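You operate a simulated robot arm through the tools that you are given. There is no shell and no other tool. Be economical: measure what you need, move in short steps, check, and stop when the job is done.

You run a simulated robot arm. Do the job below in one go: nothing can be reset, and whatever is moved stays where it is left.

Task
Flush the filter into the grey tray: magnet out, drain until its window is clear, magnet back.
Fine: tray under the tap first; stand the magnet in the block's free hole; shut the tap before the magnet goes back. Over 40 C the pipes are hot: keep off them. Where these are worked on the way, their far stop is far enough and under half their travel is too little: drain tap.

The check looks at the end state, three seconds after you hand in, the way a careful person would. Anything else that was tipped, shoved, dropped, spilled or broken makes it a failure.

Robot
A 7-joint arm with a two-finger parallel gripper, fixed in place. Base frame: the origin is at the foot of the arm, x ahead of it, y to its left, z up; the work surface is at about z = 750. Lengths are in mm, angles in degrees, forces in N, time in s.
With the tool pointing down near the work surface it reaches from about 200 to 680 mm from the base axis. Its first joint turns from -66.0 to 66.0 degrees. Payload 2.4 kg.
Tool frame: the origin (TCP) lies between the finger pads and is the grasp point; the fingertips stand 30 mm ahead of it; z points along the fingers, y is the line along which they close. Largest opening 94 mm; finger width 28, thickness 10; the body of the gripper, 50 by 96 mm, starts 55 mm behind the TCP.
Orientation is that of the tool frame in the base frame, as a unit quaternion [w, x, y, z]. With the fingers straight down and closing along the base's y, the tool's x points along the base's -x, its y along +y and its z along -z.

Tools
- The arm moves only by the tool servo_tool. Its argument "commands" is a list of rows, each a list of 7 numbers: the shift along the base's x, y, z in units of 20 mm (1.0 is 20 mm), then the turn, a rotation vector about the base's x, y, z in units of 5 degrees (1.0 is 5 degrees), then the opening, from 0 (shut) to 1 (fully open). In form: [[dx, dy, dz, ax, ay, az, claw], ...]. A call has 1 to 20 rows; each row shifts and turns the commanded pose from where the row before left it. A call with a number of a shift or a turn outside -1 to 1 is refused whole. A row lasts 0.2 s, in which the tool goes at most 50 mm and 8.6 degrees; a call with a longer step from one row to the next is refused whole, and so is a gripper value outside its range. Where a pose cannot be reached the arm comes as near as it can. A force on the tool above 90 N (or 10 N above the force at the start of the call, whichever is more), or a blocked arm, ends the call early, and 0.2 s more pass. Each finger travels about 153 mm/s and halts on what it meets, pressing with about 30 N; the grip force reading is that of the motor and also rises with nothing between the fingers. The clock runs only during rows and for 0.2 s after the last one: add rows that do not move to give the fingers time. It gives the time, the measured TCP pose, the force on the tool (base axes), the opening and the grip force at its end, in the units of the frame above (readings bear some noise), with the torque about the TCP (base axes, N m) and any sound that the robot's microphone picked up.
- Cameras (640 x 400 px; columns grow to the right, rows downward): "scene" is fixed at [56.9, 503.2, 1435.1]; the picture's right is [-0.42, -0.91, 0.00], its down [-0.59, 0.27, -0.76] and it looks along [0.69, -0.32, -0.65] (base axes); focal length 214 px, centre (320, 200). "wrist" rides on the gripper at [76, 14, -103] in the tool frame; the picture's right is [-0.18, 0.98, 0.00], its down [-0.75, -0.14, -0.64] and it looks along [-0.63, -0.12, 0.77] (tool axes); focal length 243 px, centre (320, 200). There is no depth. A picture from a camera that has moved, and an enlarged one, comes with that camera's place and axes in the base frame and with its lens.
- grab_frame(camera): a new picture of that camera. The clock stands still meanwhile.
- enlarge(camera, box): a new picture of the part [left, top, right, bottom] of that camera's present view, enlarged. The clock stands still meanwhile.
- job_done(): hands the job in; it is judged then, once.

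Go step by step. Nothing tells you positions but the pictures and the camera data: compare them with the known pose of the tool, close in by small moves and look again before you grip or let go. The budget is 120 turns and 64 pictures, counting those below and the enlarged ones. Unless the task says otherwise, let go and move clear before handing in, and close with one line.

The tools are called as a command line: name --pt "numbers of a row" for each row, then --argument value for the rest, lists and objects as JSON in quotes. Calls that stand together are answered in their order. servo_tool: Moves the arm, as the interface text tells. Its arguments: {"type":"object","properties":{"commands":{"type":"array","items":{"type":"array","items":{"type":"number"}}}},"required":["commands"]} The other tools are called the same way: grab_frame (camera) takes a picture; enlarge (camera, box) takes an enlarged picture of a part of a camera's view; job_done () hands the job in.

At the start:

```text
clock: 0.0
tcp_pos: [307.3, 271.8, 1292.9]
tcp_rot: [0.001, 0.0, 1.0, 0.0]
wrist_force: [0.0, 0.2, -0.6]
moment: [-0.01, -0.02, 0.01]
gripper_width: 94.2
gripper_force: 0.1
```

scene: 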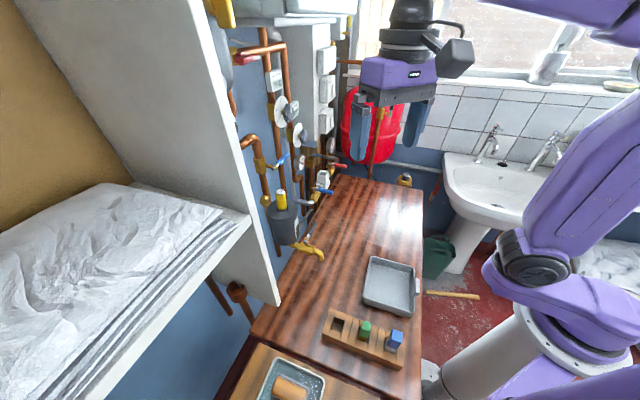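
wrist: 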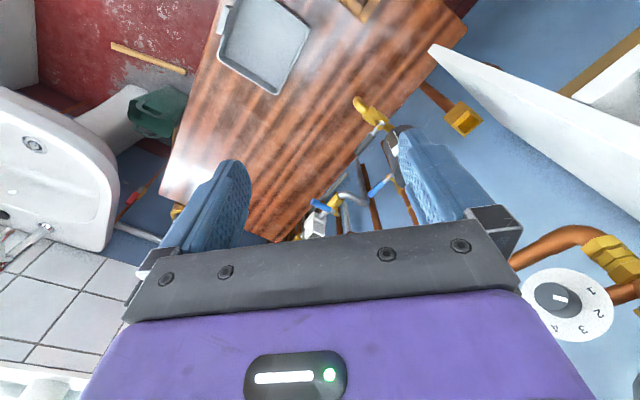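

I see the bench with a grey tray, a wooden block with coloured pieces, and a filter with a yellow-topped magnet and brass drain tap on the left wall. I'll look closer at these before moving.

enlarge --camera "scene" --box '[230, 140, 350, 270]'

enlarge --camera "scene" --box '[240, 230, 440, 400]'

enlarge --camera "scene" --box '[230, 20, 350, 150]'

```text
3.08 times, centred on (290, 205) of scene
camera zoom: at [56.9, 503.2, 1435.1], right [-0.42, -0.91, 0.0], down [-0.59, 0.27, -0.76], along [0.69, -0.32, -0.65], focal length 660 px, centre (412, 185)
```

zoom: 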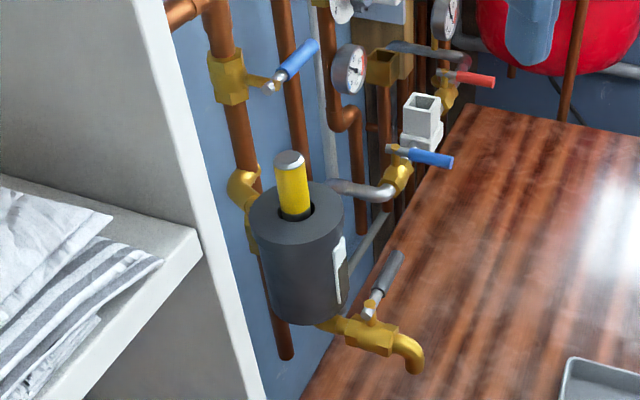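

```text
2.35 times, centred on (340, 315) of scene
camera zoom: at [56.9, 503.2, 1435.1], right [-0.42, -0.91, 0.0], down [-0.59, 0.27, -0.76], along [0.69, -0.32, -0.65], focal length 505 px, centre (273, -71)
```

zoom: 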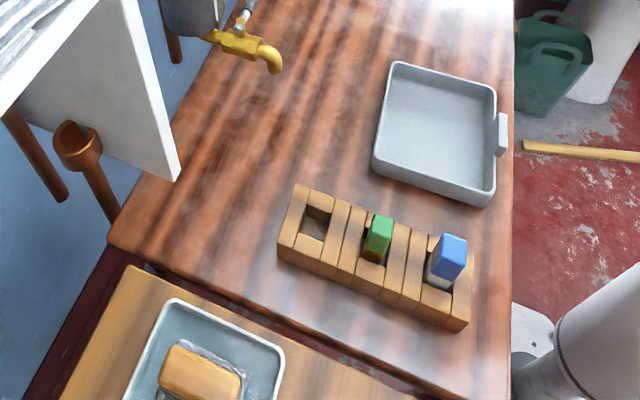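

```text
3.08 times, centred on (290, 85) of scene
camera zoom: at [56.9, 503.2, 1435.1], right [-0.42, -0.91, 0.0], down [-0.59, 0.27, -0.76], along [0.69, -0.32, -0.65], focal length 660 px, centre (412, 554)
```

zoom: 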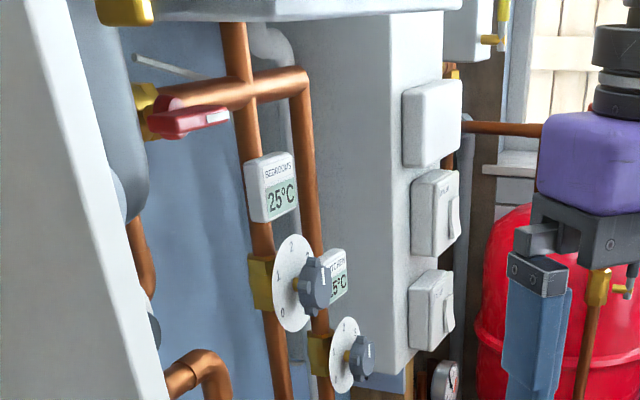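

The bench and wall run at about 45° to the base axes. The tray centre is near (282,150) and the filter is close to the wall near (450,380). I'll enlarge the wrist view to triangulate the tap and filter.

enlarge --camera "wrist" --box '[280, 80, 440, 240]'

enlarge --camera "wrist" --box '[200, 0, 400, 120]'

```text
2.50 times, centred on (360, 160) of wrist
camera zoom: at [231.0, 286.7, 1395.7], right [0.18, 0.98, 0.0], down [0.75, -0.14, 0.64], along [0.63, -0.12, -0.77], focal length 606 px, centre (220, 300)
```

zoom: 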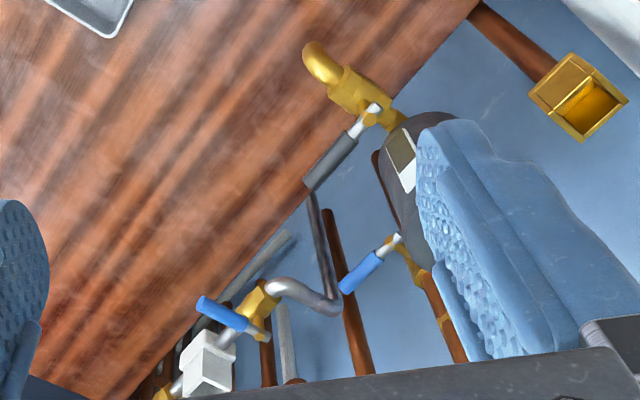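

```text
3.20 times, centred on (300, 60) of wrist
camera zoom: at [231.0, 286.7, 1395.7], right [0.18, 0.98, 0.0], down [0.75, -0.14, 0.64], along [0.63, -0.12, -0.77], focal length 776 px, centre (384, 648)
```

zoom: 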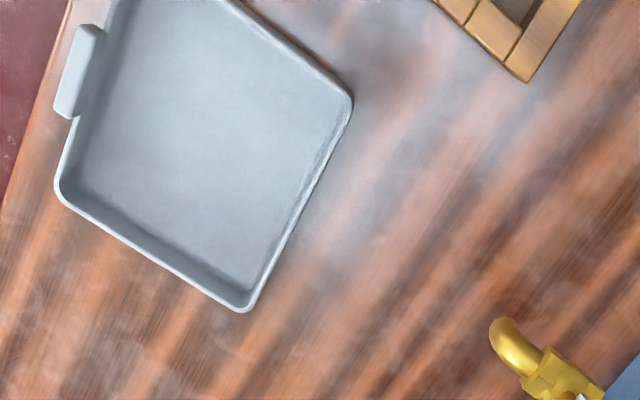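

Spout mouth is near (422,330,835), and the tap lever runs from about (440,370) to (500,314) at z≈930, parallel to the wall, so it is shut. I'll turn the tool 45° to face the wall and look again.

servo_tool --pt "0 -0.5 0 0 0 1 1" --pt "0 -0.5 0 0 0 1 1" --pt "0 -0.5 0 0 0 1 1" --pt "0 -0.5 0 0 0 1 1" --pt "0 -0.5 0 0 0 1 1" --pt "0 -0.5 0 0 0 1 1" --pt "0 -0.5 0 0 0 1 1" --pt "0 0 0 0 0 1 1" --pt "0 0 0 0 0 1 1"

grab_frame --camera "wrist"

grab_frame --camera "scene"

```text
clock: 2.0
tcp_pos: [308.4, 203.3, 1292.7]
tcp_rot: [0.0, -0.383, 0.924, 0.0]
wrist_force: [-0.4, 0.9, 0.6]
moment: [-0.02, -0.01, -0.05]
gripper_width: 94.0
gripper_force: 0.1
```

```text
56 pictures are left
camera wrist: at [243.7, 158.2, 1395.9], right [-0.57, 0.82, 0.0], down [0.63, 0.43, 0.64], along [0.53, 0.36, -0.77], focal length 243 px, centre (320, 200)
```

wrist: 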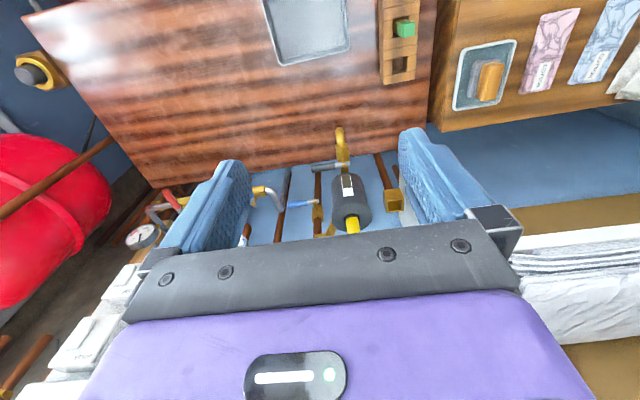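

```text
55 pictures are left
```

scene: 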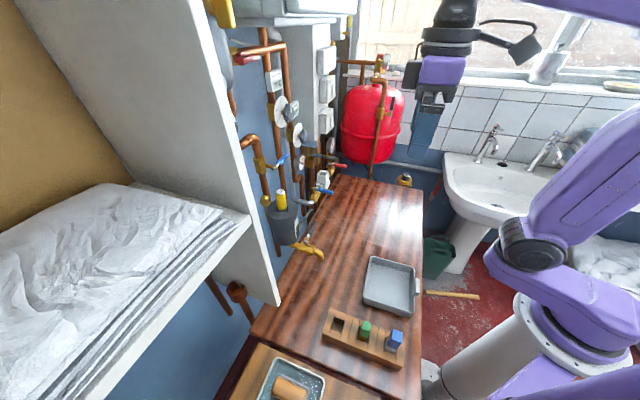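

enlarge --camera "wrist" --box '[250, 110, 410, 240]'

enlarge --camera "wrist" --box '[250, 0, 430, 110]'

enlarge --camera "scene" --box '[250, 180, 340, 260]'

```text
3.08 times, centred on (330, 175) of wrist
camera zoom: at [243.7, 158.2, 1395.9], right [-0.57, 0.82, 0.0], down [0.63, 0.43, 0.64], along [0.53, 0.36, -0.77], focal length 746 px, centre (289, 277)
```

zoom: 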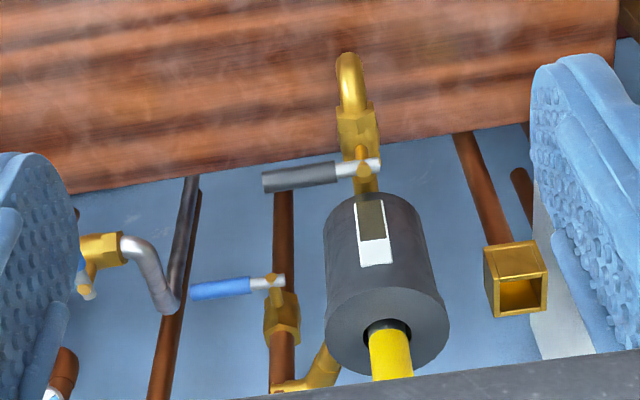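

```text
3.56 times, centred on (340, 55) of wrist
camera zoom: at [243.7, 158.2, 1395.9], right [-0.57, 0.82, 0.0], down [0.63, 0.43, 0.64], along [0.53, 0.36, -0.77], focal length 863 px, centre (249, 716)
```

zoom: 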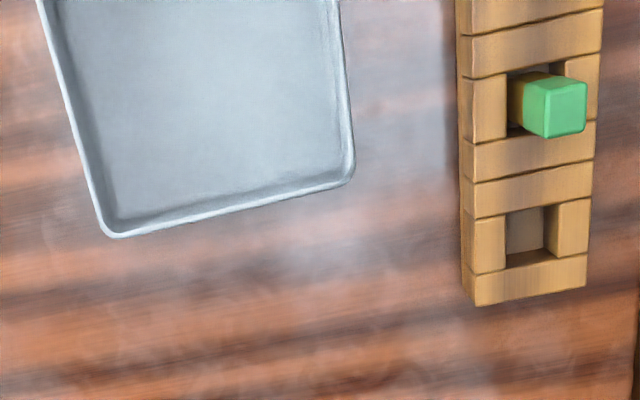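

```text
5.00 times, centred on (295, 220) of scene
camera zoom: at [56.9, 503.2, 1435.1], right [-0.42, -0.91, 0.0], down [-0.59, 0.27, -0.76], along [0.69, -0.32, -0.65], focal length 1072 px, centre (445, 100)
```

zoom: 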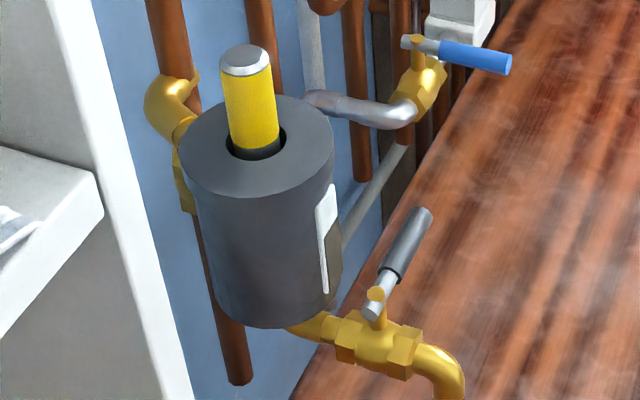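

Triangulation puts the filter hole at about (500,414,1024), with the magnet top near z 1088. The tray centre is near (285,150) and its lug near (232,88). I'll go above the lug to look at it closely.

servo_tool --pt "-0.32 -0.47 -1 0 0 0 1" --pt "-0.32 -0.47 -1 0 0 0 1" --pt "-0.32 -0.47 -1 0 0 0 1" --pt "-0.32 -0.47 -1 0 0 0 1" --pt "-0.32 -0.47 -1 0 0 0 1" --pt "-0.32 -0.47 -1 0 0 0 1" --pt "-0.32 -0.47 -1 0 0 0 1" --pt "-0.32 -0.47 -1 0 0 0 1" --pt "-0.32 -0.47 -1 0 0 0 1" --pt "-0.32 -0.47 -1 0 0 0 1" --pt "-0.32 -0.47 -1 0 0 0 1" --pt "-0.32 -0.47 -1 0 0 0 1" --pt "-0.32 -0.47 -1 0 0 0 1" --pt "0 0 -1 0 0 0 1" --pt "0 0 -1 0 0 0 1" --pt "0 0 -1 0 0 0 1" --pt "0 0 -1 0 0 0 1" --pt "0 0 -1 0 0 0 1"

grab_frame --camera "wrist"

grab_frame --camera "scene"

```text
clock: 5.8
tcp_pos: [223.6, 80.7, 931.9]
tcp_rot: [0.0, -0.382, 0.924, 0.001]
wrist_force: [-0.7, -0.2, 0.4]
moment: [-0.01, 0.01, 0.01]
gripper_width: 93.8
gripper_force: 0.0
```

```text
51 pictures are left
camera wrist: at [159.3, 37.1, 1035.3], right [-0.57, 0.82, 0.0], down [0.63, 0.43, 0.64], along [0.53, 0.36, -0.77], focal length 243 px, centre (320, 200)
```

wrist: 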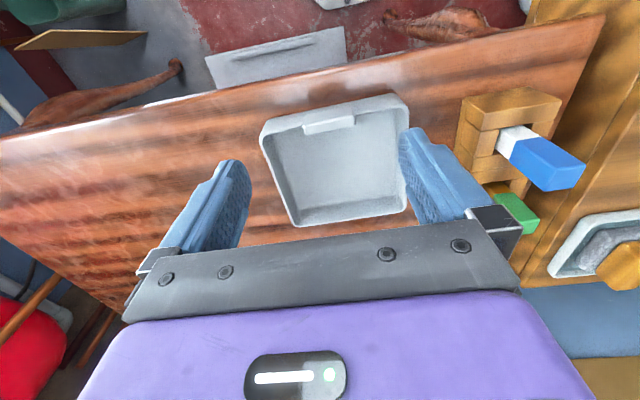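

```text
50 pictures are left
```

scene: 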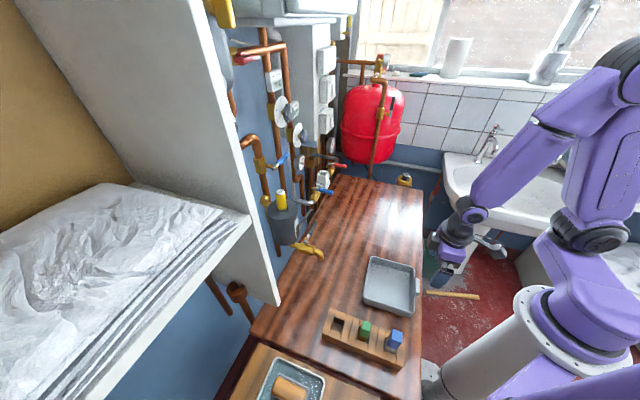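

enlarge --camera "wrist" --box '[245, 85, 415, 235]'

enlarge --camera "scene" --box '[350, 245, 440, 325]'

```text
2.67 times, centred on (330, 160) of wrist
camera zoom: at [159.3, 37.1, 1035.3], right [-0.57, 0.82, 0.0], down [0.63, 0.43, 0.64], along [0.53, 0.36, -0.77], focal length 647 px, centre (293, 307)
```

zoom: 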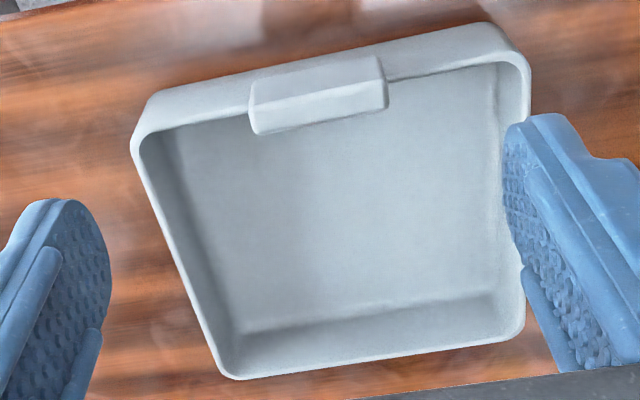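

```text
5.00 times, centred on (395, 285) of scene
camera zoom: at [56.9, 503.2, 1435.1], right [-0.42, -0.91, 0.0], down [-0.59, 0.27, -0.76], along [0.69, -0.32, -0.65], focal length 1072 px, centre (-55, -225)
```

zoom: 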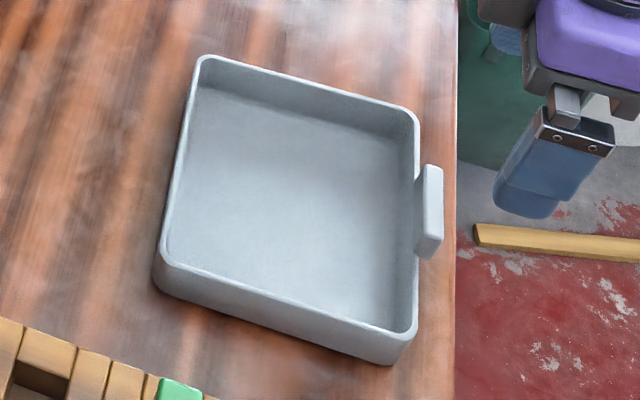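

The lug stands at about (230,96) with its top near z 817, and the tray rim is near z 789. I'll descend so the fingertips straddle the lug just above rim level and check.

servo_tool --pt "0.04 0.11 -0.9 0 0 0 1" --pt "0.04 0.11 -0.9 0 0 0 1" --pt "0.04 0.11 -0.9 0 0 0 1" --pt "0.04 0.11 -0.9 0 0 0 1" --pt "0.04 0.11 -0.8 0 0 0 1" --pt "0 0.11 -0.8 0 0 0 1"

grab_frame --camera "wrist"

enlarge --camera "scene" --box '[350, 235, 450, 325]'

```text
clock: 7.2
tcp_pos: [228.3, 94.8, 827.1]
tcp_rot: [0.0, -0.382, 0.924, 0.0]
wrist_force: [0.5, 0.0, 0.5]
moment: [-0.01, 0.01, 0.01]
gripper_width: 93.8
gripper_force: 0.0
```

```text
47 pictures are left
camera wrist: at [163.9, 49.7, 931.3], right [-0.56, 0.83, 0.0], down [0.63, 0.43, 0.64], along [0.53, 0.36, -0.77], focal length 243 px, centre (320, 200)
```

wrist: 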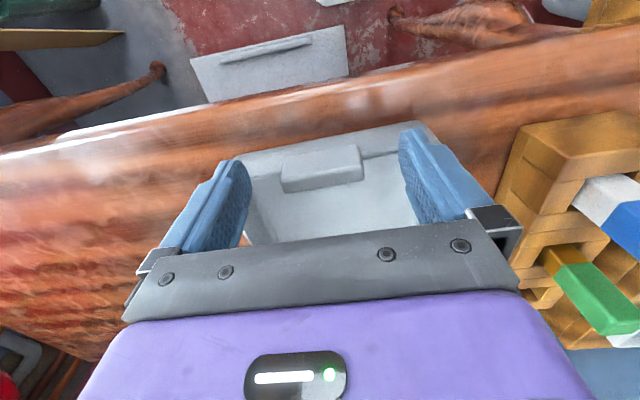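

```text
4.44 times, centred on (400, 280) of scene
camera zoom: at [56.9, 503.2, 1435.1], right [-0.42, -0.91, 0.0], down [-0.59, 0.27, -0.76], along [0.69, -0.32, -0.65], focal length 953 px, centre (-36, -156)
```

zoom: 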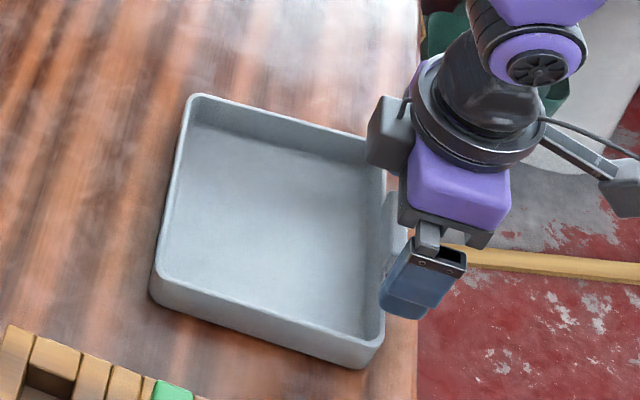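

The lug lies between the fingers. I'll go down a little and close, expecting a stop at about 50 mm.

servo_tool --pt "0.05 0.05 -0.3 0 0 0 1" --pt "0 0 0 0 0 0 0.6" --pt "0 0 0 0 0 0 0.4" --pt "0 0 0 0 0 0 0.4" --pt "0 0 0 0 0 0 0.4"

grab_frame --camera "wrist"

```text
clock: 8.4
tcp_pos: [230.0, 93.9, 822.4]
tcp_rot: [-0.001, -0.382, 0.924, 0.0]
wrist_force: [-1.0, -0.8, 0.5]
moment: [-0.04, 0.07, -0.02]
gripper_width: 49.2
gripper_force: 30.2
```

```text
45 pictures are left
camera wrist: at [164.8, 50.7, 925.7], right [-0.56, 0.83, 0.0], down [0.63, 0.43, 0.64], along [0.53, 0.36, -0.77], focal length 243 px, centre (320, 200)
```

wrist: 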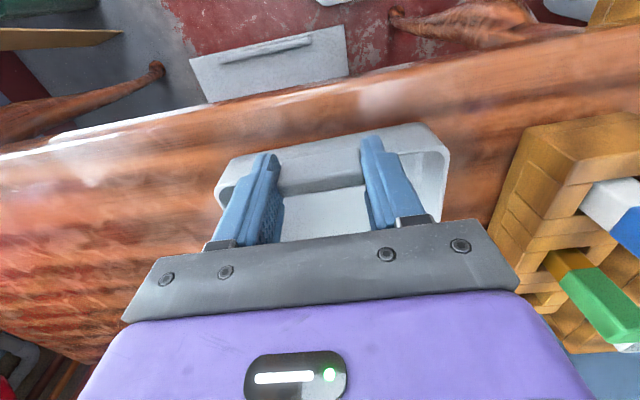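

Gripped at 49 mm. Now I'll slide the tray toward the tap, going halfway and then checking.

servo_tool --pt "0.2 0.25 0 0 0 0 0.4" --pt "0.34 0.44 0 0 0 0 0.4" --pt "0.34 0.44 0 0 0 0 0.4" --pt "0.34 0.44 0 0 0 0 0.4" --pt "0.34 0.44 0 0 0 0 0.4" --pt "0.34 0.44 0 0 0 0 0.4" --pt "0.34 0.44 0 0 0 0 0.4" --pt "0.34 0.44 0 0 0 0 0.4" --pt "0.34 0.44 0 0 0 0 0.4" --pt "0.34 0.44 0 0 0 0 0.4"

grab_frame --camera "scene"

```text
clock: 10.6
tcp_pos: [295.9, 178.5, 822.1]
tcp_rot: [0.0, -0.383, 0.924, -0.001]
wrist_force: [-0.7, -0.9, 1.3]
moment: [0.26, -0.07, 0.04]
gripper_width: 49.1
gripper_force: 30.3
```

```text
44 pictures are left
```

scene: 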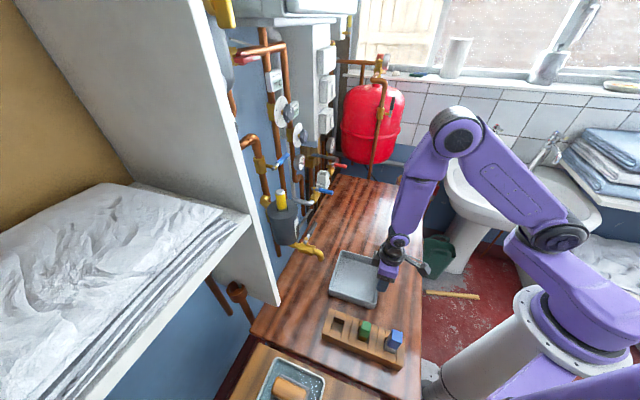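

The tray follows well. I'll slide it the rest of the way so its centre is under the spout.

servo_tool --pt "0.34 0.44 0 0 0 0 0.4" --pt "0.34 0.44 0 0 0 0 0.4" --pt "0.34 0.44 0 0 0 0 0.4" --pt "0.34 0.44 0 0 0 0 0.4" --pt "0.34 0.44 0 0 0 0 0.4" --pt "0.34 0.44 0 0 0 0 0.4" --pt "0.34 0.44 0 0 0 0 0.4" --pt "0.34 0.44 0 0 0 0 0.4" --pt "0.34 0.44 0 0 0 0 0.4" --pt "0.34 0.44 0 0 0 0 0.4" --pt "0 0 0 0 0 0 0.4"

enlarge --camera "scene" --box '[250, 180, 400, 310]'

grab_frame --camera "wrist"

```text
clock: 13.0
tcp_pos: [363.0, 266.9, 821.9]
tcp_rot: [-0.001, -0.382, 0.924, 0.001]
wrist_force: [-1.7, 0.0, 0.0]
moment: [-0.02, 0.08, -0.01]
gripper_width: 49.2
gripper_force: 29.7
```

```text
3.08 times, centred on (325, 245) of scene
camera zoom: at [57.0, 503.2, 1435.1], right [-0.42, -0.91, 0.0], down [-0.59, 0.27, -0.76], along [0.69, -0.32, -0.65], focal length 660 px, centre (305, 62)
```

zoom: 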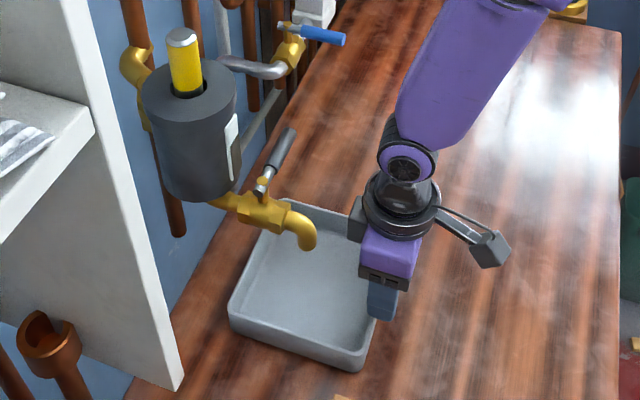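

```text
42 pictures are left
camera wrist: at [298.1, 223.0, 926.1], right [-0.56, 0.83, 0.0], down [0.63, 0.43, 0.64], along [0.53, 0.36, -0.77], focal length 243 px, centre (320, 200)
```

wrist: 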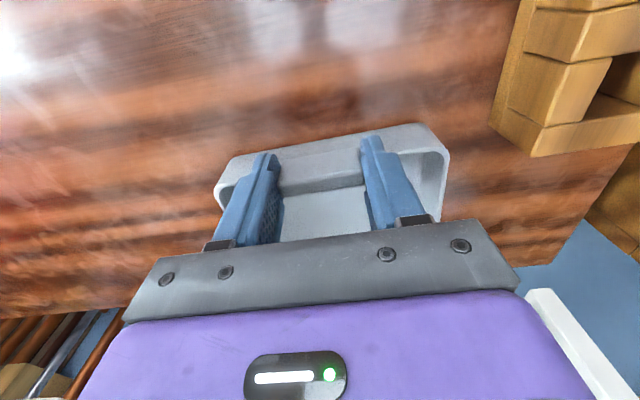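

The tray is centred under the spout at about (418,327). I'll release, rise straight up, and look toward the magnet.

servo_tool --pt "0 0 0 0 0 0 0.6" --pt "0 0 0 0 0 0 0.8" --pt "0 0 0.5 0 0 0 0.8" --pt "0 0 1 0 0 0 0.8" --pt "0 0 1 0 0 0 0.8" --pt "0 0 1 0 0 0 0.8" --pt "0 0 1 0 0 0 0.8" --pt "0 0 1 0 0 0 0.8" --pt "0 0 1 0 0 0 0.8" --pt "0 0 1 0 0 0 0.8" --pt "0 0 1 0 0 0 0.8" --pt "0 0 1 0 0 0 0.8" --pt "0 0 1 0 0 0 0.8" --pt "0 0 1 0 0 0 0.8" --pt "0 0 1 0 0 0 0.8" --pt "0 0 1 0 0 0 0.8" --pt "0 0 1 0 0 0 0.8" --pt "0 0 1 0 0 0 0.8" --pt "0 0 1 0 0 0 0.8" --pt "0 0 1 0 0 0 0.8"

grab_frame --camera "wrist"

```text
clock: 17.2
tcp_pos: [362.0, 266.7, 1172.0]
tcp_rot: [0.0, -0.383, 0.924, 0.0]
wrist_force: [-0.6, 0.1, -0.2]
moment: [0.05, -0.05, 0.01]
gripper_width: 75.2
gripper_force: 0.1
```

```text
41 pictures are left
camera wrist: at [298.3, 222.6, 1275.5], right [-0.56, 0.83, 0.0], down [0.63, 0.43, 0.64], along [0.53, 0.36, -0.77], focal length 243 px, centre (320, 200)
```

wrist: 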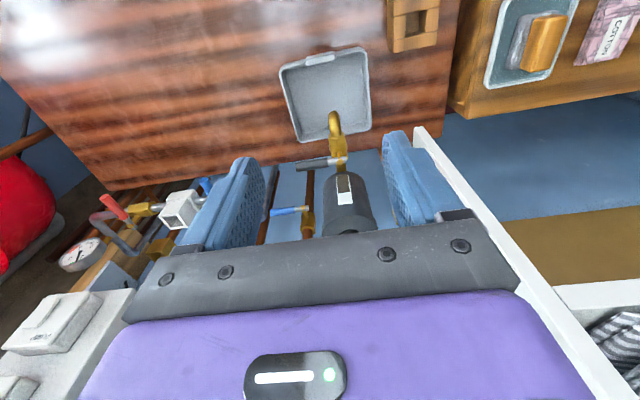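

Filter is lined up between the fingers. I'll move over the magnet at this height, where the fingertips are well above its top.

servo_tool --pt "0.69 0.74 0 0 0 0 0.8" --pt "0.69 0.74 0 0 0 0 0.8" --pt "0.69 0.74 0 0 0 0 0.8" --pt "0.69 0.74 0 0 0 0 0.8" --pt "0.69 0.74 0 0 0 0 0.8" --pt "0.69 0.74 0 0 0 0 0.8" --pt "0.69 0.74 0 0 0 0 0.8" --pt "0.69 0.74 0 0 0 0 0.8" --pt "0.69 0.74 0 0 0 0 0.8" --pt "0.69 0.74 0 0 0 0 0.8" --pt "0 0 0 0 0 0 0.8"

grab_frame --camera "wrist"

enlarge --camera "scene" --box '[230, 120, 360, 250]'

```text
clock: 19.6
tcp_pos: [490.1, 403.2, 1171.3]
tcp_rot: [0.0, -0.382, 0.924, 0.0]
wrist_force: [-0.2, -0.9, 0.5]
moment: [0.01, 0.0, -0.01]
gripper_width: 75.0
gripper_force: 0.0
out of reach, approached as far as the arm can: row 10
```

```text
40 pictures are left
camera wrist: at [424.1, 359.0, 1274.2], right [-0.56, 0.83, 0.0], down [0.63, 0.43, 0.64], along [0.53, 0.36, -0.77], focal length 243 px, centre (320, 200)
```

wrist: 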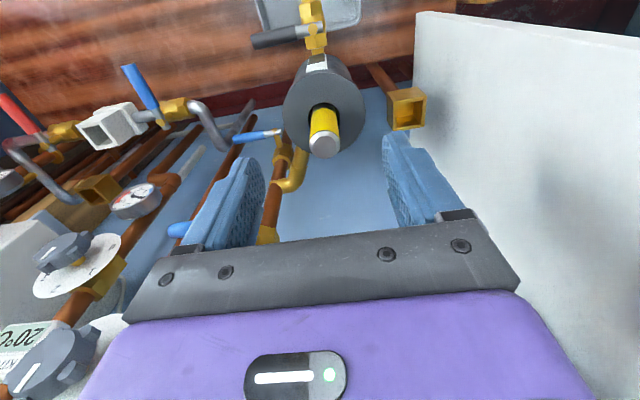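

```text
3.08 times, centred on (295, 185) of scene
camera zoom: at [56.9, 503.2, 1435.1], right [-0.42, -0.91, 0.0], down [-0.59, 0.27, -0.76], along [0.69, -0.32, -0.65], focal length 660 px, centre (397, 246)
```

zoom: 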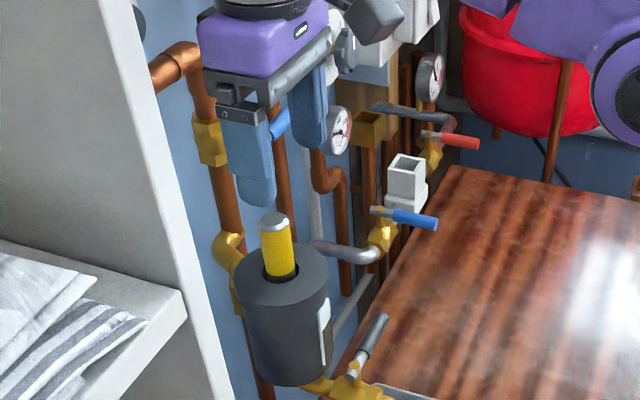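

The reach ends just short of the magnet at (502,417) with the tool vertical. I'll tilt the tool 25° outward about its closing line, which gains reach while the magnet can stay upright, and then move in above it.

servo_tool --pt "0 0 0 0.707 -0.707 0 0.8" --pt "0 0 0 0.707 -0.707 0 0.8" --pt "0 0 0 0.707 -0.707 0 0.8" --pt "0 0 0 0.707 -0.707 0 0.8" --pt "0 0 0 0.707 -0.707 0 0.8" --pt "0 0 0 0 0 0 0.8"

grab_frame --camera "wrist"

```text
clock: 21.0
tcp_pos: [489.3, 402.6, 1171.1]
tcp_rot: [0.2, -0.374, 0.902, 0.083]
wrist_force: [-0.5, 1.0, 1.1]
moment: [-0.01, 0.01, 0.01]
gripper_width: 75.3
gripper_force: 0.0
```

```text
38 pictures are left
camera wrist: at [398.5, 333.2, 1232.6], right [-0.58, 0.81, 0.08], down [0.39, 0.19, 0.9], along [0.72, 0.55, -0.43], focal length 243 px, centre (320, 200)
```

wrist: 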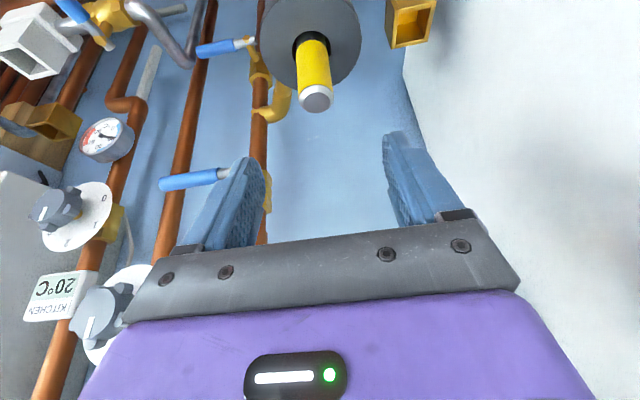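

Magnet top works out at about (500,416). I'll move over it and lower to grip height.

servo_tool --pt "0.28 0.34 0 0 0 0 0.8" --pt "0.28 0.34 0 0 0 0 0.8" --pt "0 0 -1 0 0 0 0.8" --pt "0 0 -1 0 0 0 0.8" --pt "0 0 -1 0 0 0 0.8" --pt "0 0 -1 0 0 0 0.8" --pt "0 0 -0.8 0 0 0 0.8" --pt "0 0 0 0 0 0 0.8"

grab_frame --camera "wrist"

enlarge --camera "scene" --box '[230, 140, 350, 260]'

```text
clock: 22.8
tcp_pos: [499.9, 416.7, 1075.5]
tcp_rot: [0.199, -0.373, 0.902, 0.082]
wrist_force: [-1.1, -0.4, 0.4]
moment: [0.0, 0.01, 0.0]
gripper_width: 75.4
gripper_force: 0.0
```

```text
37 pictures are left
camera wrist: at [409.4, 347.1, 1136.7], right [-0.58, 0.81, 0.08], down [0.39, 0.19, 0.9], along [0.72, 0.55, -0.43], focal length 243 px, centre (320, 200)
```

wrist: 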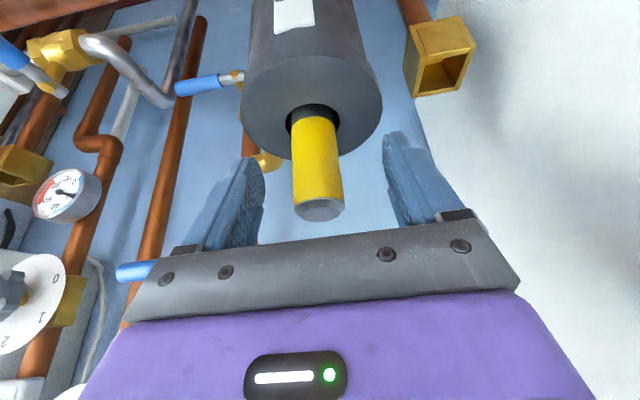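

```text
3.33 times, centred on (290, 200) of scene
camera zoom: at [56.9, 503.2, 1435.1], right [-0.42, -0.91, 0.0], down [-0.59, 0.27, -0.76], along [0.69, -0.32, -0.65], focal length 715 px, centre (420, 200)
```

zoom: 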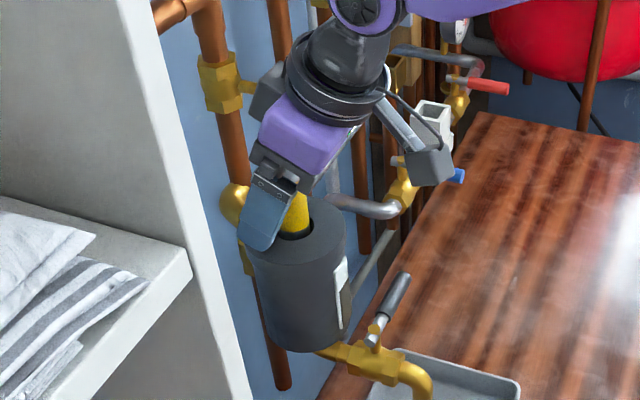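

Well aligned. I'll lower 10 mm more and close on the yellow body.

servo_tool --pt "0 0 -0.5 0 0 0 0.8" --pt "0 0 0 0 0 0 0.5" --pt "0 0 0 0 0 0 0.25" --pt "0 0 0 0 0 0 0.1" --pt "0 0 0 0 0 0 0.1" --pt "0 0 0 0 0 0 0.1"

grab_frame --camera "wrist"

```text
clock: 24.2
tcp_pos: [500.1, 417.5, 1065.1]
tcp_rot: [0.199, -0.373, 0.902, 0.083]
wrist_force: [0.1, 0.0, -1.2]
moment: [0.03, 0.01, 0.01]
gripper_width: 29.6
gripper_force: 30.2
```

```text
35 pictures are left
camera wrist: at [409.6, 347.0, 1127.0], right [-0.58, 0.81, 0.08], down [0.39, 0.19, 0.9], along [0.72, 0.55, -0.43], focal length 243 px, centre (320, 200)
```

wrist: 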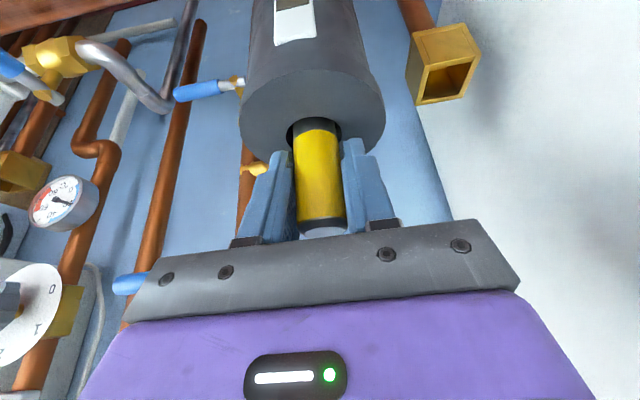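

Gripped at 29.6 mm with no side load. I'll lift straight up in steps and watch for the magnet's lower end.

servo_tool --pt "0 0 0.5 0 0 0 0.1" --pt "0 0 0.5 0 0 0 0.1" --pt "0 0 0.5 0 0 0 0.1" --pt "0 0 0.75 0 0 0 0.1" --pt "0 0 0.75 0 0 0 0.1" --pt "0 0 0.75 0 0 0 0.1" --pt "0 0 0.75 0 0 0 0.1"

enlarge --camera "scene" --box '[230, 120, 350, 240]'

```text
clock: 25.8
tcp_pos: [499.9, 416.3, 1155.2]
tcp_rot: [0.199, -0.373, 0.903, 0.082]
wrist_force: [0.3, -0.1, -1.1]
moment: [0.02, -0.01, -0.01]
gripper_width: 29.5
gripper_force: 29.6
```

```text
3.33 times, centred on (290, 180) of scene
camera zoom: at [57.0, 503.2, 1435.1], right [-0.42, -0.91, 0.0], down [-0.59, 0.27, -0.76], along [0.69, -0.32, -0.65], focal length 715 px, centre (420, 267)
```

zoom: 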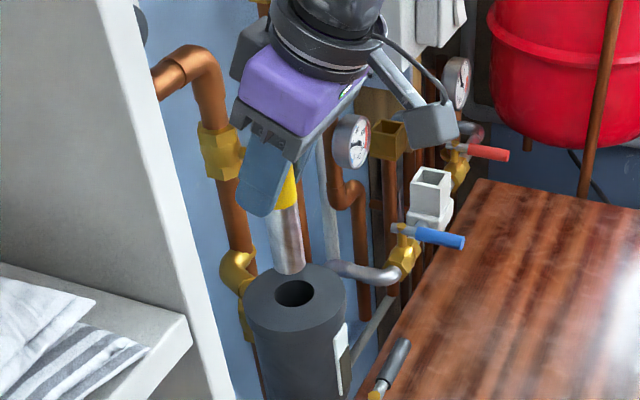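

The magnet is out and hangs upright, its lower end about 95 mm below the TCP. I'll retreat from the wall and move over the block's free hole at about (241,361), staying high.

servo_tool --pt "0 0 0.75 0 0 0 0.1" --pt "-0.4 -0.4 0.25 0 0 0 0.1" --pt "-0.9 -0.9 0 0 0 0 0.1" --pt "-0.9 -0.9 0 0 0 0 0.1" --pt "-0.9 -0.9 0 0 0 0 0.1" --pt "-0.9 -0.9 0 0 0 0 0.1" --pt "-0.9 -0.9 0 0 0 0 0.1" --pt "-0.9 -0.9 0 0 0 0 0.1" --pt "-0.9 -0.9 0 0 0 0 0.1" --pt "-0.7 0.5 -0.5 0 0 0 0.1" --pt "-0.7 0.5 -0.8 0 0 0 0.1" --pt "-0.7 0.5 -0.8 0 0 0 0.1" --pt "-0.7 0.5 -0.8 0 0 0 0.1" --pt "-0.7 0.5 -0.8 0 0 0 0.1" --pt "-0.7 0.5 -0.8 0 0 0 0.1" --pt "-0.7 0.5 -0.8 0 0 0 0.1" --pt "-0.5 0.5 -0.8 0 0 0 0.1" --pt "-0.2 0.2 -0.5 0 0 0 0.1" --pt "0 0 0 0 0 0 0.1"

grab_frame --camera "wrist"

enlarge --camera "scene" --box '[270, 200, 430, 390]'

```text
clock: 29.8
tcp_pos: [254.4, 366.0, 1042.5]
tcp_rot: [0.2, -0.374, 0.902, 0.084]
wrist_force: [-0.1, 0.9, -2.0]
moment: [0.05, 0.02, 0.04]
gripper_width: 29.3
gripper_force: 30.8
```

```text
33 pictures are left
camera wrist: at [163.3, 297.4, 1104.5], right [-0.58, 0.81, 0.08], down [0.39, 0.19, 0.9], along [0.72, 0.55, -0.43], focal length 243 px, centre (320, 200)
```

wrist: 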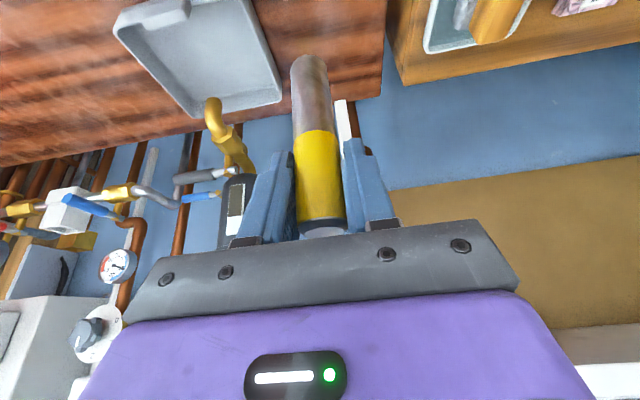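

```text
2.11 times, centred on (350, 295) of scene
camera zoom: at [56.9, 503.2, 1435.1], right [-0.42, -0.91, 0.0], down [-0.59, 0.27, -0.76], along [0.69, -0.32, -0.65], focal length 452 px, centre (257, 0)
```

zoom: 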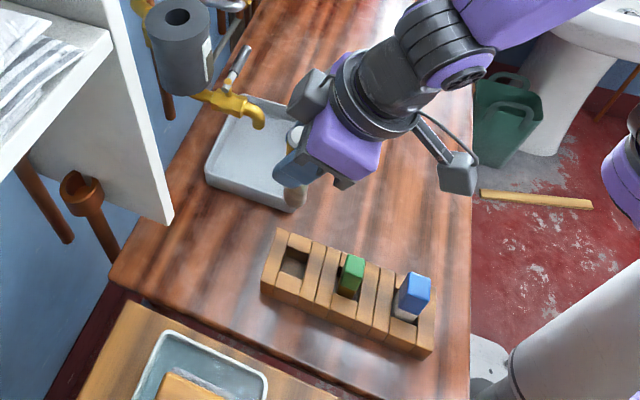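

The tilted wrist camera cannot see the block from directly above. I'll back off sideways so both the hole and magnet are visible, and measure the hole accurately.

servo_tool --pt "-0.15 -0.99 0 0 0 0 0.1" --pt "-0.15 -0.99 0 0 0 0 0.1" --pt "-0.15 -0.99 0 0 0 0 0.1" --pt "-0.15 -0.99 0 0 0 0 0.1" --pt "-0.15 -0.99 0 0 0 0 0.1" --pt "0 0 0 0 0 0 0.1"

grab_frame --camera "wrist"

enlarge --camera "scene" --box '[315, 300, 375, 360]'

```text
clock: 31.2
tcp_pos: [238.8, 268.4, 1042.3]
tcp_rot: [0.2, -0.374, 0.902, 0.083]
wrist_force: [0.1, -0.6, -1.7]
moment: [-0.01, -0.02, 0.02]
gripper_width: 29.2
gripper_force: 29.7
```

```text
31 pictures are left
camera wrist: at [148.7, 198.3, 1104.7], right [-0.58, 0.81, 0.08], down [0.39, 0.19, 0.9], along [0.72, 0.55, -0.43], focal length 243 px, centre (320, 200)
```

wrist: 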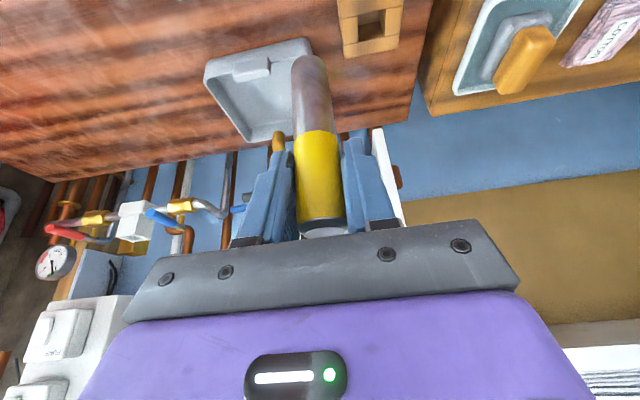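

```text
6.67 times, centred on (345, 330) of scene
camera zoom: at [57.0, 503.2, 1435.1], right [-0.42, -0.91, 0.0], down [-0.59, 0.27, -0.76], along [0.69, -0.32, -0.65], focal length 1430 px, centre (153, -667)
```

zoom: 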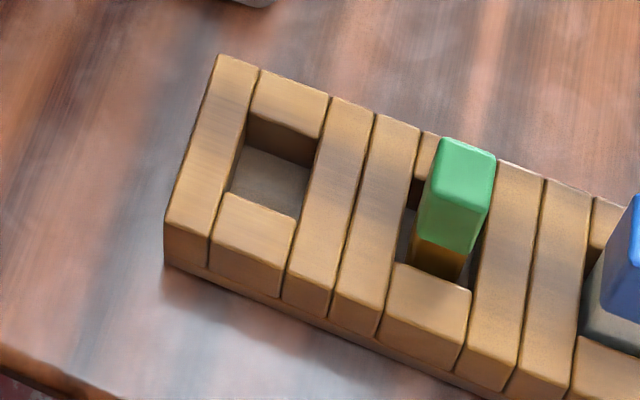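

The scene close-up puts the free hole at about (240,364) with the block top at z≈792. One more enlarged wrist view will confirm it.

enlarge --camera "wrist" --box '[290, 0, 410, 75]'

```text
5.33 times, centred on (350, 38) of wrist
camera zoom: at [148.7, 198.3, 1104.7], right [-0.58, 0.81, 0.08], down [0.39, 0.19, 0.9], along [0.72, 0.55, -0.43], focal length 1294 px, centre (160, 1067)
```

zoom: 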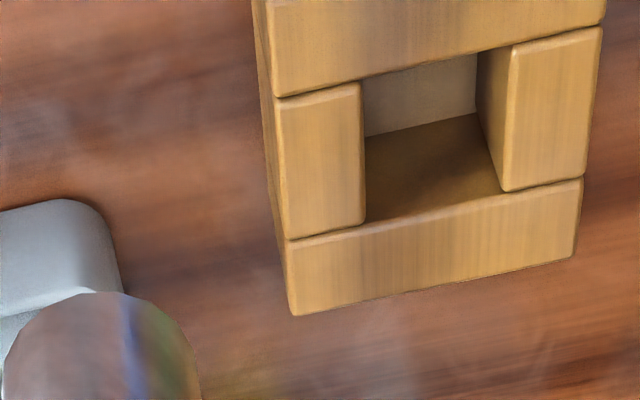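

Estimates agree to within about 5 mm at (240,367). I'll move above it, lower until the magnet's end hovers just over the block, then compare in the scene view.

servo_tool --pt "0 0.99 0 0 0 0 0.1" --pt "0 0.99 0 0 0 0 0.1" --pt "0 0.99 0 0 0 0 0.1" --pt "0 0.99 0 0 0 0 0.1" --pt "0.06 0.97 0 0 0 0 0.1" --pt "0 0 -0.9 0 0 0 0.1" --pt "0 0 -0.9 0 0 0 0.1" --pt "0 0 -0.9 0 0 0 0.1" --pt "0 0 -0.9 0 0 0 0.1" --pt "0 0 -0.9 0 0 0 0.1" --pt "0 0 -0.9 0 0 0 0.1" --pt "0 0 -0.9 0 0 0 0.1" --pt "0 0 -0.4 0 0 0 0.1" --pt "0 0 0 0 0 0 0.1"

enlarge --camera "scene" --box '[305, 275, 395, 365]'

```text
clock: 34.2
tcp_pos: [239.6, 366.9, 908.5]
tcp_rot: [0.199, -0.374, 0.902, 0.083]
wrist_force: [-0.5, 0.6, -2.4]
moment: [0.02, -0.01, -0.02]
gripper_width: 29.4
gripper_force: 30.2
```

```text
4.44 times, centred on (350, 320) of scene
camera zoom: at [56.9, 503.2, 1435.1], right [-0.42, -0.91, 0.0], down [-0.59, 0.27, -0.76], along [0.69, -0.32, -0.65], focal length 953 px, centre (187, -333)
```

zoom: 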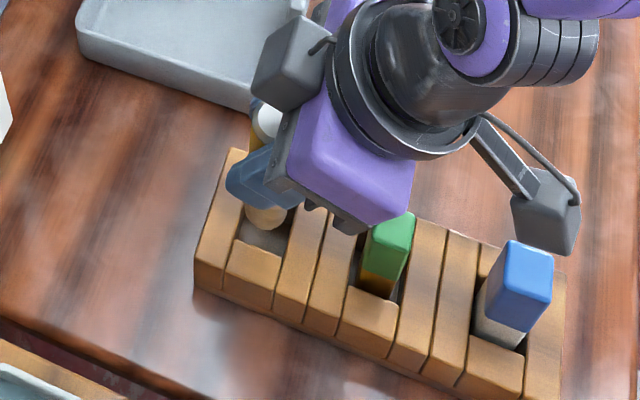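

enlarge --camera "scene" --box '[325, 297, 365, 337]'

```text
10.00 times, centred on (345, 317) of scene
camera zoom: at [56.9, 503.2, 1435.1], right [-0.42, -0.91, 0.0], down [-0.59, 0.27, -0.76], along [0.69, -0.32, -0.65], focal length 2145 px, centre (70, -970)
```

zoom: 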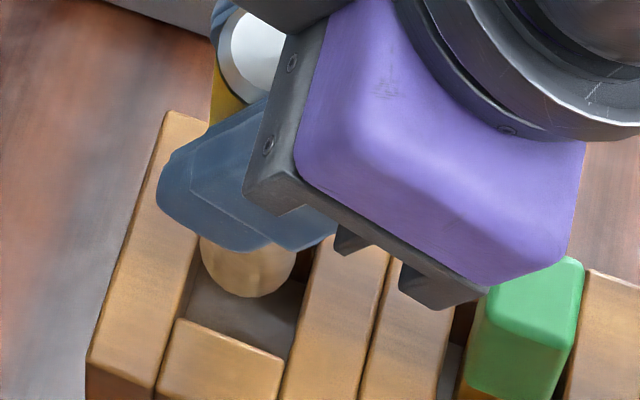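

The magnet's end is nearly centred over the hole, off by about 1–2 mm. I'll nudge it and lower it into the mouth gently.

servo_tool --pt "0 -0.06 -0.3 0 0 0 0.1" --pt "0 0 -0.3 0 0 0 0.1" --pt "0 0 -0.3 0 0 0 0.1" --pt "0 0 -0.3 0 0 0 0.1" --pt "0 0 -0.3 0 0 0 0.1" --pt "0 0 -0.2 0 0 0 0.1"

enlarge --camera "scene" --box '[320, 292, 370, 342]'

```text
clock: 35.6
tcp_pos: [240.5, 364.3, 873.6]
tcp_rot: [0.198, -0.374, 0.902, 0.082]
wrist_force: [-1.3, 1.7, -1.4]
moment: [0.03, 0.14, -0.03]
gripper_width: 28.8
gripper_force: 30.1
```

```text
8.00 times, centred on (345, 317) of scene
camera zoom: at [56.9, 503.2, 1435.1], right [-0.42, -0.91, 0.0], down [-0.59, 0.27, -0.76], along [0.69, -0.32, -0.65], focal length 1716 px, centre (120, -736)
```

zoom: 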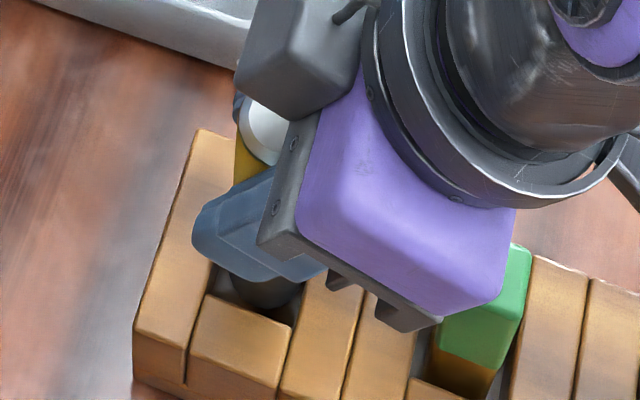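

The end is inside the hole with negligible force. I'll continue down in small steps until it touches the floor.

servo_tool --pt "0 0 -0.2 0 0 0 0.1" --pt "0 0 -0.2 0 0 0 0.1" --pt "0 0 -0.2 0 0 0 0.1" --pt "0 0 -0.1 0 0 0 0.1"

```text
clock: 36.6
tcp_pos: [240.7, 365.1, 861.6]
tcp_rot: [0.2, -0.374, 0.902, 0.082]
wrist_force: [-0.7, 0.6, -0.9]
moment: [0.0, 0.06, 0.0]
gripper_width: 28.9
gripper_force: 29.9
```

servo_tool --pt "0 0 -0.1 0 0 0 0.1" --pt "0 0 -0.1 0 0 0 0.1" --pt "0 0 0 0 0 0 0.1"

enlarge --camera "scene" --box '[310, 270, 420, 370]'

```text
clock: 37.4
tcp_pos: [242.1, 365.7, 856.8]
tcp_rot: [0.199, -0.375, 0.902, 0.083]
wrist_force: [-1.3, 0.4, -1.7]
moment: [0.04, 0.1, -0.02]
gripper_width: 28.8
gripper_force: 30.2
```

```text
4.00 times, centred on (365, 320) of scene
camera zoom: at [56.9, 503.2, 1435.1], right [-0.42, -0.91, 0.0], down [-0.59, 0.27, -0.76], along [0.69, -0.32, -0.65], focal length 858 px, centre (140, -280)
```

zoom: 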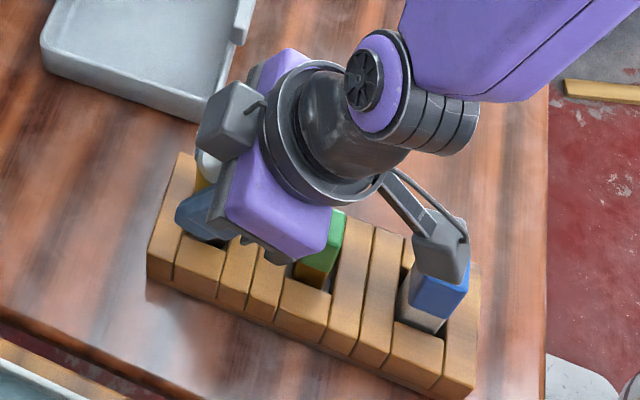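

The camera housing still clears the blue piece by about 25 mm. I'll continue in millimetre steps to the hole floor.

servo_tool --pt "0 0 -0.07 0 0 0 0.1" --pt "0 0 -0.07 0 0 0 0.1" --pt "0 0 -0.07 0 0 0 0.1" --pt "0 0 0 0 0 0 0.1"

```text
clock: 38.4
tcp_pos: [241.1, 365.6, 853.8]
tcp_rot: [0.202, -0.373, 0.902, 0.084]
wrist_force: [-2.3, -3.8, 22.0]
moment: [-0.14, 0.26, 0.07]
gripper_width: 29.1
gripper_force: 30.4
```

It has touched the floor. I'll release, wait, and rise vertically.

servo_tool --pt "0 0 0.07 0 0 0 0.1" --pt "0 0 0 0 0 0 0.4" --pt "0 0 0 0 0 0 0.6" --pt "0 0 0 0 0 0 0.6" --pt "0 0 0.5 0 0 0 0.6" --pt "0 0 1 0 0 0 0.6" --pt "0 0 1 0 0 0 0.6" --pt "0 0 1 0 0 0 0.6" --pt "0 0 1 0 0 0 0.6" --pt "0 0 1 0 0 0 0.6" --pt "0 0 1 0 0 0 0.6" --pt "0 0 1 0 0 0 0.6" --pt "0.5 -0.5 1 0 0 0 0.6" --pt "1 -1 0 0 0 0 0.6" --pt "1 -1 0 0 0 0 0.6"

enlarge --camera "scene" --box '[310, 290, 410, 370]'

enlarge --camera "scene" --box '[255, 200, 345, 270]'

```text
clock: 41.6
tcp_pos: [289.8, 314.8, 1023.2]
tcp_rot: [0.2, -0.374, 0.902, 0.083]
wrist_force: [0.5, -0.4, -0.3]
moment: [-0.04, 0.02, 0.0]
gripper_width: 56.6
gripper_force: 0.0
```

```text
5.00 times, centred on (360, 330) of scene
camera zoom: at [56.9, 503.2, 1435.1], right [-0.42, -0.91, 0.0], down [-0.59, 0.27, -0.76], along [0.69, -0.32, -0.65], focal length 1072 px, centre (120, -450)
```

zoom: 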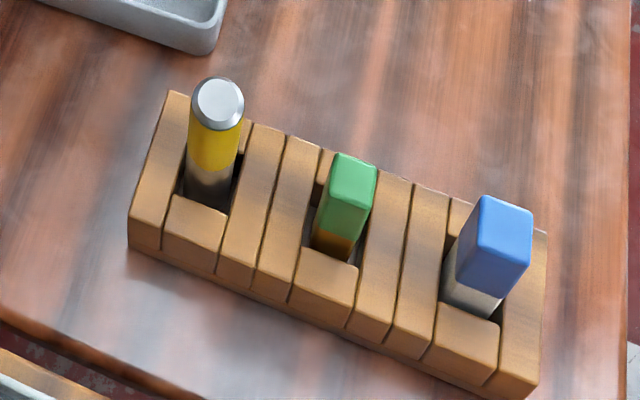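

```text
5.71 times, centred on (300, 235) of scene
camera zoom: at [56.9, 503.2, 1435.1], right [-0.42, -0.91, 0.0], down [-0.59, 0.27, -0.76], along [0.69, -0.32, -0.65], focal length 1226 px, centre (434, 0)
```

zoom: 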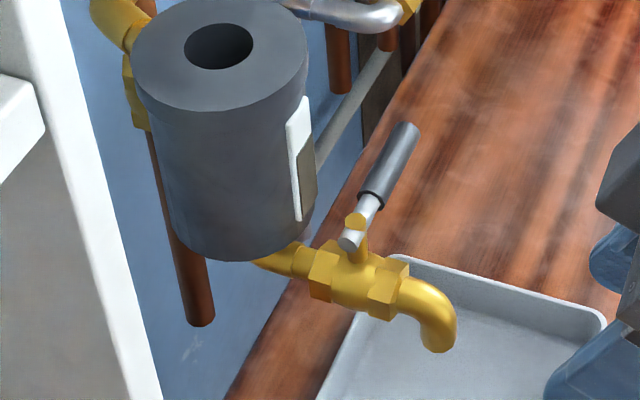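

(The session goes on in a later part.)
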